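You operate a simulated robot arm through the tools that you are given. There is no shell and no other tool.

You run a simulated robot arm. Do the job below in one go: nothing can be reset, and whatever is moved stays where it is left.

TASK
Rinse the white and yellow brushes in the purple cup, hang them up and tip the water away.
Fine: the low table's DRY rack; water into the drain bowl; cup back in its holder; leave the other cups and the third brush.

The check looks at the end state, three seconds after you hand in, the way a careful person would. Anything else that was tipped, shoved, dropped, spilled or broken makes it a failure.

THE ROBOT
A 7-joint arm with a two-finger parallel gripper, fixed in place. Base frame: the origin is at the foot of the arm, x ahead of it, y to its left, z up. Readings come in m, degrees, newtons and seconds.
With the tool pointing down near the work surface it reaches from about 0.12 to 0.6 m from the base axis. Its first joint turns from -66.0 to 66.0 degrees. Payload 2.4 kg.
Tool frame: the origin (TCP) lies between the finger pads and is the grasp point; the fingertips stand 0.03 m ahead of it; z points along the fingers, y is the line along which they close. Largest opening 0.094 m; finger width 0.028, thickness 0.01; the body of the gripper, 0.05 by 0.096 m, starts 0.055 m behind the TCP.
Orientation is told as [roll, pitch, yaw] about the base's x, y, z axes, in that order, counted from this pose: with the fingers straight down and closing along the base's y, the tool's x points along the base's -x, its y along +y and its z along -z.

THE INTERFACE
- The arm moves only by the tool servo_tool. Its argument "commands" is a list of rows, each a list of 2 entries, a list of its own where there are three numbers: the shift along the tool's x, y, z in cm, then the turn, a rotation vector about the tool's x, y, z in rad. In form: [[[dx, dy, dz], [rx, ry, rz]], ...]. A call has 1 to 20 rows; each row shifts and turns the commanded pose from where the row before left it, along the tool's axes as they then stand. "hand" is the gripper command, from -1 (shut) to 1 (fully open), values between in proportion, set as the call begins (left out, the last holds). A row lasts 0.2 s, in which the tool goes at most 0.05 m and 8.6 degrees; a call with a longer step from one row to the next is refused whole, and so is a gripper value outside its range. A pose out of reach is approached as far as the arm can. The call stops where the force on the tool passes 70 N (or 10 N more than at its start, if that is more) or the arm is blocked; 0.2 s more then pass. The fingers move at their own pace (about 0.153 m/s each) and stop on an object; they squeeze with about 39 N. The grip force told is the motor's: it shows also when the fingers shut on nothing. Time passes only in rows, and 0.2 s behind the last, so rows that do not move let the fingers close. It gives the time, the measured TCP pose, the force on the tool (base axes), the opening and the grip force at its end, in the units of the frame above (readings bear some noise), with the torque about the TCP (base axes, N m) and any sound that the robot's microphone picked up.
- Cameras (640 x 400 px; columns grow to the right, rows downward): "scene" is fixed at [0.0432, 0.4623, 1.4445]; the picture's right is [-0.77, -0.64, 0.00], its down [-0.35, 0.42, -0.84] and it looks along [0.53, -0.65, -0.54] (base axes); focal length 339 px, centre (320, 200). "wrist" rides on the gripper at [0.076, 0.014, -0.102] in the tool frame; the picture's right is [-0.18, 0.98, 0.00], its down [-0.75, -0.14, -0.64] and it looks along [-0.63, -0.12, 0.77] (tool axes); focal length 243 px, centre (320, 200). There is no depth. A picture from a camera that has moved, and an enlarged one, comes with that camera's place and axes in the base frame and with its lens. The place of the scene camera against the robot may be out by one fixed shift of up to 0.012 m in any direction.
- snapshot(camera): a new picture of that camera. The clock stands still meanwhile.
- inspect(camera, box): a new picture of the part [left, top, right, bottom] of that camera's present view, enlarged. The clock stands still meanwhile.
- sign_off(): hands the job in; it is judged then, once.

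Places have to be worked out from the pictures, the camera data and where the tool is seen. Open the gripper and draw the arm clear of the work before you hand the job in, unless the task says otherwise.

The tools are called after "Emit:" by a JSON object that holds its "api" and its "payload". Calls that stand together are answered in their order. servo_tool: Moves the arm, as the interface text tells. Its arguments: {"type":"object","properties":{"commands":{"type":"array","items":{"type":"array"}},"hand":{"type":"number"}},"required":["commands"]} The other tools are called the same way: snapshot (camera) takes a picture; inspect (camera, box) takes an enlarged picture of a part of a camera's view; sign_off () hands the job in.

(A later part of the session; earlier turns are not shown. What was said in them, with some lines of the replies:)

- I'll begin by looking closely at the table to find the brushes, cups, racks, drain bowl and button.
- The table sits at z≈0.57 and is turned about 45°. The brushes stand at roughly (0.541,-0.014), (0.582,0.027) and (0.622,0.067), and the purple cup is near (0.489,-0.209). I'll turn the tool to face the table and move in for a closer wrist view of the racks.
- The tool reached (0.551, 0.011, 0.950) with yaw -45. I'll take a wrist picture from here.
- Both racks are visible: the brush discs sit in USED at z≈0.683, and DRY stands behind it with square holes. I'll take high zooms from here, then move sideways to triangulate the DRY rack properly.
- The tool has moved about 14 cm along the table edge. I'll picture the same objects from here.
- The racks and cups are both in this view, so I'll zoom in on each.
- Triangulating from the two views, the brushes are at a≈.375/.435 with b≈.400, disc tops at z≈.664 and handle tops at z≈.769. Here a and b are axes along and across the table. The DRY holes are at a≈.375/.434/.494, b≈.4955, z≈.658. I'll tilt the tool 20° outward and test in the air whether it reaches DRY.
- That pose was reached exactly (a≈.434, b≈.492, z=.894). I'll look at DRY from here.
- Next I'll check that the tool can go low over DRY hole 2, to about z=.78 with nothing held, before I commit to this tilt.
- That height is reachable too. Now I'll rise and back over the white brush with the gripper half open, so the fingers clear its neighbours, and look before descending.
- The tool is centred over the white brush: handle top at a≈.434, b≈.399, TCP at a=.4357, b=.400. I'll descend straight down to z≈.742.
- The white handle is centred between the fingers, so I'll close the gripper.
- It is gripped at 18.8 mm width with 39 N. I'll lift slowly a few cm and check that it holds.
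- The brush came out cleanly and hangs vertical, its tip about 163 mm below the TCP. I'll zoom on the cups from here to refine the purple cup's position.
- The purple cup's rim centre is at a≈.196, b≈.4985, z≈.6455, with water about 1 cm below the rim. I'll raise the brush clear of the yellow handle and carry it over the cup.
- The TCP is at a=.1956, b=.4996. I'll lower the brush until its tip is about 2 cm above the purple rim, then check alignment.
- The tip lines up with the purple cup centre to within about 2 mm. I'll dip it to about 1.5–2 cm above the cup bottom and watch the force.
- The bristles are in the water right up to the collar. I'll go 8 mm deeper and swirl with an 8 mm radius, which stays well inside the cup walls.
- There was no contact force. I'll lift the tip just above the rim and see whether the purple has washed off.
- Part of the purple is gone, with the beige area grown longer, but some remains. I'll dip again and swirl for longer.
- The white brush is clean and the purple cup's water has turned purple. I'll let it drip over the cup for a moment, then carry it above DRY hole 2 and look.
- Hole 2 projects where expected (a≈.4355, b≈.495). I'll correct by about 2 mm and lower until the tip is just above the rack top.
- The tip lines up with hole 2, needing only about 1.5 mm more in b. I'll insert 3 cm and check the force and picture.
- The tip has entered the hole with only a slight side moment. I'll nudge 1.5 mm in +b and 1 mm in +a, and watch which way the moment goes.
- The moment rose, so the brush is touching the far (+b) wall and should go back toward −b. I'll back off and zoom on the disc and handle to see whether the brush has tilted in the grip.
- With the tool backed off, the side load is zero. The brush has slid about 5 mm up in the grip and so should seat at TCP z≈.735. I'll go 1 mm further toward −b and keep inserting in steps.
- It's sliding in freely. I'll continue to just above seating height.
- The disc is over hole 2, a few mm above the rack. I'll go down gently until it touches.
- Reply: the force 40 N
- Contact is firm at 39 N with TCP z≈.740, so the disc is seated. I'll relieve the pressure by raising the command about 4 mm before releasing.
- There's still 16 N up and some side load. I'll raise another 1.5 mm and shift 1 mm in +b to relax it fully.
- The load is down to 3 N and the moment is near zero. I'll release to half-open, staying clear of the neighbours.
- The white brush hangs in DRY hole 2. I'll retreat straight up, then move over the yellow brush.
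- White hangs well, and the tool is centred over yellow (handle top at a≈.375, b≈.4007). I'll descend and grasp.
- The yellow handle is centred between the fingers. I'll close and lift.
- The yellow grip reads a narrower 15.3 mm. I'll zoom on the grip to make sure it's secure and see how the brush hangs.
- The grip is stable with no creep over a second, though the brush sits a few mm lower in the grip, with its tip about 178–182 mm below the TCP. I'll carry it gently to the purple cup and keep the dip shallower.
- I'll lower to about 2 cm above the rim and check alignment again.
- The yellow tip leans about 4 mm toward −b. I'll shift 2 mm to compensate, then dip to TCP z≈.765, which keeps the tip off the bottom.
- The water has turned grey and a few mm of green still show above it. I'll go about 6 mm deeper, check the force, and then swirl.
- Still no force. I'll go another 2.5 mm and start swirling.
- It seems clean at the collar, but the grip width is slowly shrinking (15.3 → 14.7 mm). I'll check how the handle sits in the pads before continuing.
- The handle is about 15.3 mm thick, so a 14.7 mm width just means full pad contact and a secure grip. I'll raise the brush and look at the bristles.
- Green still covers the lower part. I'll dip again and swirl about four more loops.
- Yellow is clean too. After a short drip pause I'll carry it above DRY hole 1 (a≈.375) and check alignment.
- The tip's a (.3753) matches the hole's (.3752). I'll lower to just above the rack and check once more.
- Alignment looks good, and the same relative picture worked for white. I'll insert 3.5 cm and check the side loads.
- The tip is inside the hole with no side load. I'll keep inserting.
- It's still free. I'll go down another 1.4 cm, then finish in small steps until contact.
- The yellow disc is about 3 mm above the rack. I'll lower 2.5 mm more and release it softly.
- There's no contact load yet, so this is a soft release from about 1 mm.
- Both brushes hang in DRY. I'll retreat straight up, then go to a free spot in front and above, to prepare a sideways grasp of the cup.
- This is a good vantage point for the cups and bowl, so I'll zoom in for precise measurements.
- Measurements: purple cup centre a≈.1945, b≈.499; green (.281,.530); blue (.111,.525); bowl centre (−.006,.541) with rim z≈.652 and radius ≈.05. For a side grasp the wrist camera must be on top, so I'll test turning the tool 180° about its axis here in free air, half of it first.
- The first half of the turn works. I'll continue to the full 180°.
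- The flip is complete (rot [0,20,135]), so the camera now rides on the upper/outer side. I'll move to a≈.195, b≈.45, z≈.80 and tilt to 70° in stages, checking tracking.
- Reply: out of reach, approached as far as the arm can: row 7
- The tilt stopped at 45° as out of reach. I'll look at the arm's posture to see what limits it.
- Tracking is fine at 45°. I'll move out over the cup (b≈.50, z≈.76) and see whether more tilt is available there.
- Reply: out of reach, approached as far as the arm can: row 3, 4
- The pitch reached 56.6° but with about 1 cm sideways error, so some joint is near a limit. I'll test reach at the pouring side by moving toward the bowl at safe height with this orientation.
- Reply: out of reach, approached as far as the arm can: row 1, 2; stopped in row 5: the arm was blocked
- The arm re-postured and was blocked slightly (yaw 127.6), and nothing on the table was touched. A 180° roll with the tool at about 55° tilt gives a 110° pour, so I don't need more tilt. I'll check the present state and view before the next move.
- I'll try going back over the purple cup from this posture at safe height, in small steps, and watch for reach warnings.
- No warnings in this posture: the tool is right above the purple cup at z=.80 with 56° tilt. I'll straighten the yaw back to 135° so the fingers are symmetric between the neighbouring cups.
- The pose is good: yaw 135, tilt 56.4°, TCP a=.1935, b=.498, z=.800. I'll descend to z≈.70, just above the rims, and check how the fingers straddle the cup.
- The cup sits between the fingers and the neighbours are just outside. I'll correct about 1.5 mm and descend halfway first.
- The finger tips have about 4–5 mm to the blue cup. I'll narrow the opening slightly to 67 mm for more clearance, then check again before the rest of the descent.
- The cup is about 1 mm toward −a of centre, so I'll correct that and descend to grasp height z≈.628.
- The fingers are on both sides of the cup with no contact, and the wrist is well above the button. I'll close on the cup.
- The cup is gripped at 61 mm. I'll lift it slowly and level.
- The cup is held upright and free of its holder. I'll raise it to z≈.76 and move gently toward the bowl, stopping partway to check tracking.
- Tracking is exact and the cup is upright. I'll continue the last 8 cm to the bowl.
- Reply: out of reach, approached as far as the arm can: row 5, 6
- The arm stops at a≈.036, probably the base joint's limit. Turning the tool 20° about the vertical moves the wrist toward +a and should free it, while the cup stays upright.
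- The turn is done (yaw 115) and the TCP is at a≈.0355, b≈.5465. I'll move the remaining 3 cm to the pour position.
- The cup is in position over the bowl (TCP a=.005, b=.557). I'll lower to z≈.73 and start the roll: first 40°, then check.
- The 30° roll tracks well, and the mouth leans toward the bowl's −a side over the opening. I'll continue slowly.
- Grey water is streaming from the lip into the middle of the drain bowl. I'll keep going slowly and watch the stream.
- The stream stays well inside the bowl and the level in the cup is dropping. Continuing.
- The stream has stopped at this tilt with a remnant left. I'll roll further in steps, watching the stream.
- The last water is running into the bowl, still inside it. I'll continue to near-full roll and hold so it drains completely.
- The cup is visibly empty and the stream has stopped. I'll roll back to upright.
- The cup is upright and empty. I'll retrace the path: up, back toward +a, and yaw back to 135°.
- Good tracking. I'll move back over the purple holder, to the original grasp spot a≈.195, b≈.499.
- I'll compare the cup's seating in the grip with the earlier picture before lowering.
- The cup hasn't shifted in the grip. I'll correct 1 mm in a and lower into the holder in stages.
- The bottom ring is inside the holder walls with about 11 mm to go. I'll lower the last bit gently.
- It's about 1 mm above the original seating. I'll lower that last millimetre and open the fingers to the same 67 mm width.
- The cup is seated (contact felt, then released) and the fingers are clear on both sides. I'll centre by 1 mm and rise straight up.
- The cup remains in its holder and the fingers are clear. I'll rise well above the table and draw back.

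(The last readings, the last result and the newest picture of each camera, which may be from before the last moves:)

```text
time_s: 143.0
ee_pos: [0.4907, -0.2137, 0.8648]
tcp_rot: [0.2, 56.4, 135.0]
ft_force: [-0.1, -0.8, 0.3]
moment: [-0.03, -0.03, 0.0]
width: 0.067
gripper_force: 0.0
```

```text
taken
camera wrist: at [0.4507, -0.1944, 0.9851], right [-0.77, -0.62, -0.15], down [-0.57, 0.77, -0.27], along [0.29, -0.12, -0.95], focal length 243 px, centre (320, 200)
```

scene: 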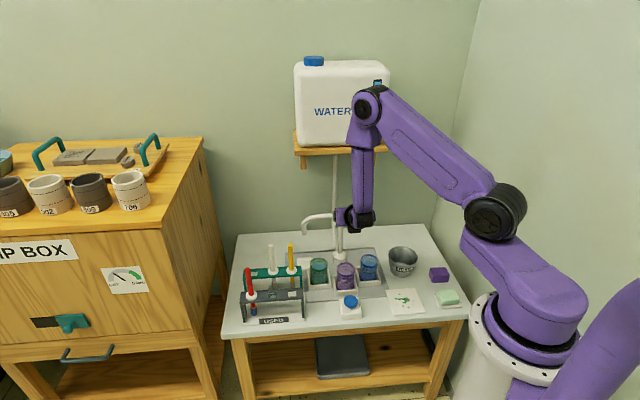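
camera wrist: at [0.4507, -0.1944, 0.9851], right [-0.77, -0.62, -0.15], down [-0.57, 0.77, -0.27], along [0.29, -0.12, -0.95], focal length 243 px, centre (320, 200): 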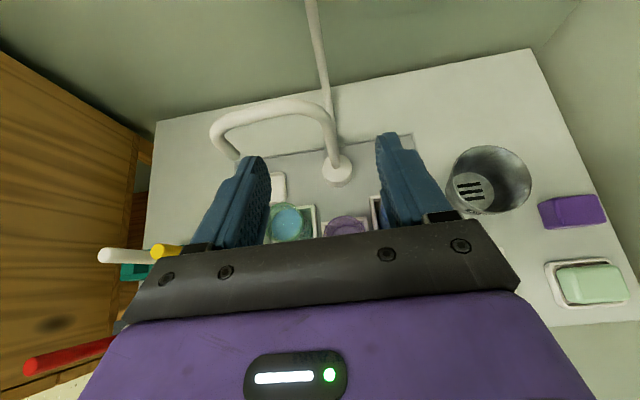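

Everything is back in place. I'll inspect the end state in detail: racks, cups and bowl.

Emit:
{"api": "inspect", "payload": {"camera": "scene", "box": [230, 235, 330, 330]}}

Emit:
{"api": "inspect", "payload": {"camera": "scene", "box": [295, 240, 425, 325]}}

Emit:
{"api": "inspect", "payload": {"camera": "scene", "box": [360, 235, 480, 325]}}

```text
4.21 times, centred on (280, 282) of scene
camera zoom: at [0.0432, 0.4623, 1.4445], right [-0.77, -0.64, 0.0], down [-0.35, 0.42, -0.84], along [0.53, -0.65, -0.54], focal length 1427 px, centre (488, -147)
```

zoom: 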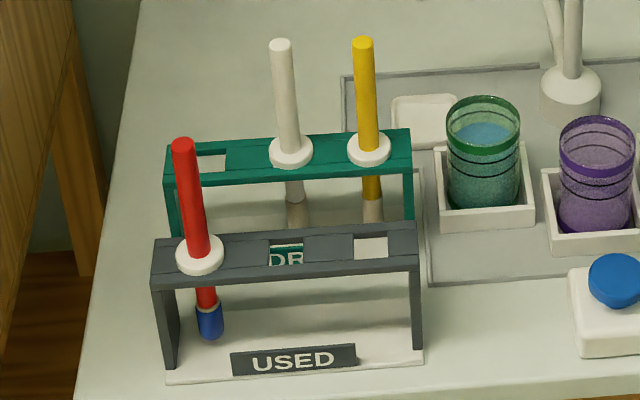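

```text
4.71 times, centred on (360, 282) of scene
camera zoom: at [0.0432, 0.4623, 1.4445], right [-0.77, -0.64, 0.0], down [-0.35, 0.42, -0.84], along [0.53, -0.65, -0.54], focal length 1594 px, centre (132, -188)
```

zoom: 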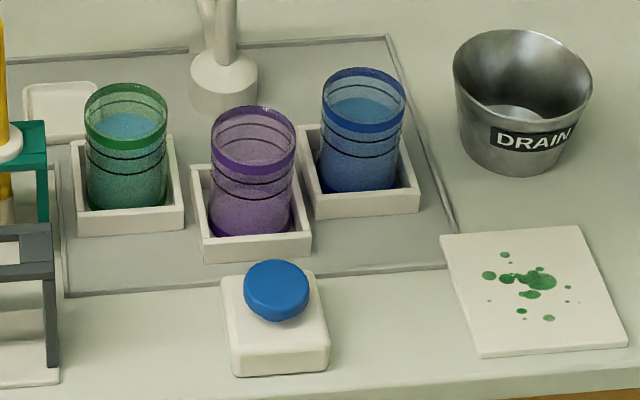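

```text
4.44 times, centred on (420, 280) of scene
camera zoom: at [0.0432, 0.4623, 1.4445], right [-0.77, -0.64, 0.0], down [-0.35, 0.42, -0.84], along [0.53, -0.65, -0.54], focal length 1506 px, centre (-124, -156)
```

zoom: 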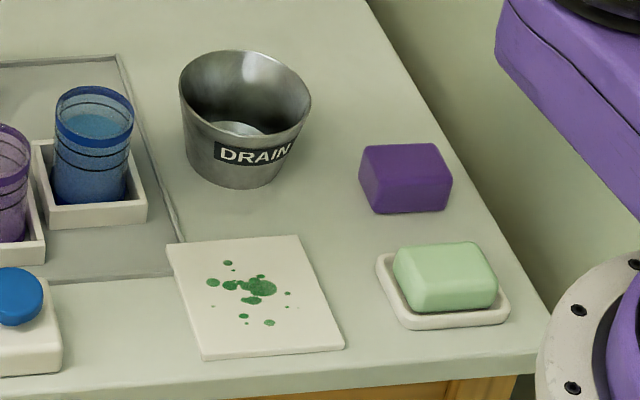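

The end state looks right: white and yellow are clean and hanging in DRY, red is still in USED, and the purple cup is empty in its holder. The water went into the bowl, with nothing spilled or shifted. I'll draw the arm up and back and open the gripper fully.

Emit:
{"api": "servo_tool", "payload": {"commands": [[[2.5, 0, -1.66], [0, 0, 0]], [[2.5, 0, -1.66], [0, 0, 0]], [[2.5, 0, -1.66], [0, 0, 0]], [[-1.1, 0, -1.66], [0, 0, 0]], [[-1.1, 0, -1.66], [0, 0, 0]], [[-1.1, 0, -1.66], [0, 0, 0]], [[0, 0, 0], [0, 0, 0]]], "hand": 1}}

Emit:
{"api": "snapshot", "payload": {"camera": "scene"}}

Emit:
{"api": "snapshot", "payload": {"camera": "wrist"}}

```text
time_s: 144.6
ee_pos: [0.447, -0.1713, 0.9519]
tcp_rot: [0.2, 56.3, 135.2]
ft_force: [0.2, 0.4, -0.1]
moment: [0.01, -0.01, 0.0]
width: 0.0942
gripper_force: 0.1
```

```text
taken
```

scene: 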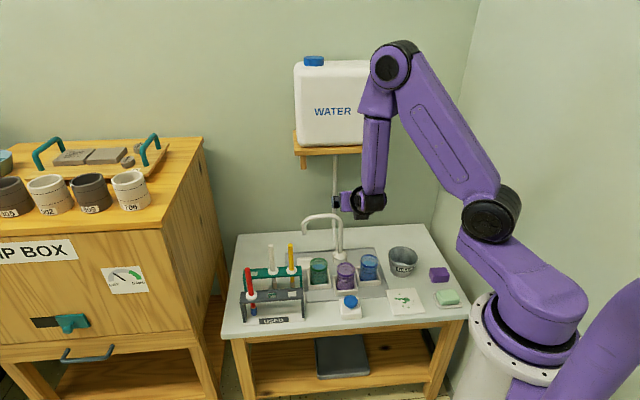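

```text
taken
camera wrist: at [0.4068, -0.1521, 1.0739], right [-0.77, -0.62, -0.15], down [-0.57, 0.77, -0.27], along [0.29, -0.12, -0.95], focal length 243 px, centre (320, 200)
```

wrist: 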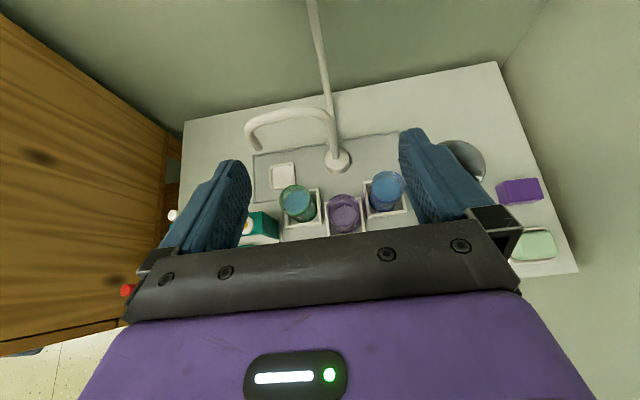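

The arm is clear with the gripper open: both brushes hang clean in DRY, the purple cup is empty in its holder, and the other items haven't moved. Handing in.

Emit:
{"api": "sign_off", "payload": {}}

```text
The job is handed in.
```

The white and yellow brushes are rinsed clean and hanging in the low table's DRY rack. The purple cup is empty and back in its holder. I've handed the job in, but I don't have the check's result.

- **Brushes:** I swirled each one in the purple cup until no paint showed on the bristles. White hangs in the middle hole and yellow in the hole nearest the cups.
- **Water:** It all went into the drain bowl, and the last pictures show nothing spilled on the table.
- **Left alone:** The red brush is still in the USED rack, and the green and blue cups were not touched.
- **Firm contacts:** I pressed the white brush down at about 39 N before backing off and releasing it. The arm was also blocked once in free air near the bowl. Neither moved anything on the table.

The gripper is open and the arm is drawn up clear of the table.
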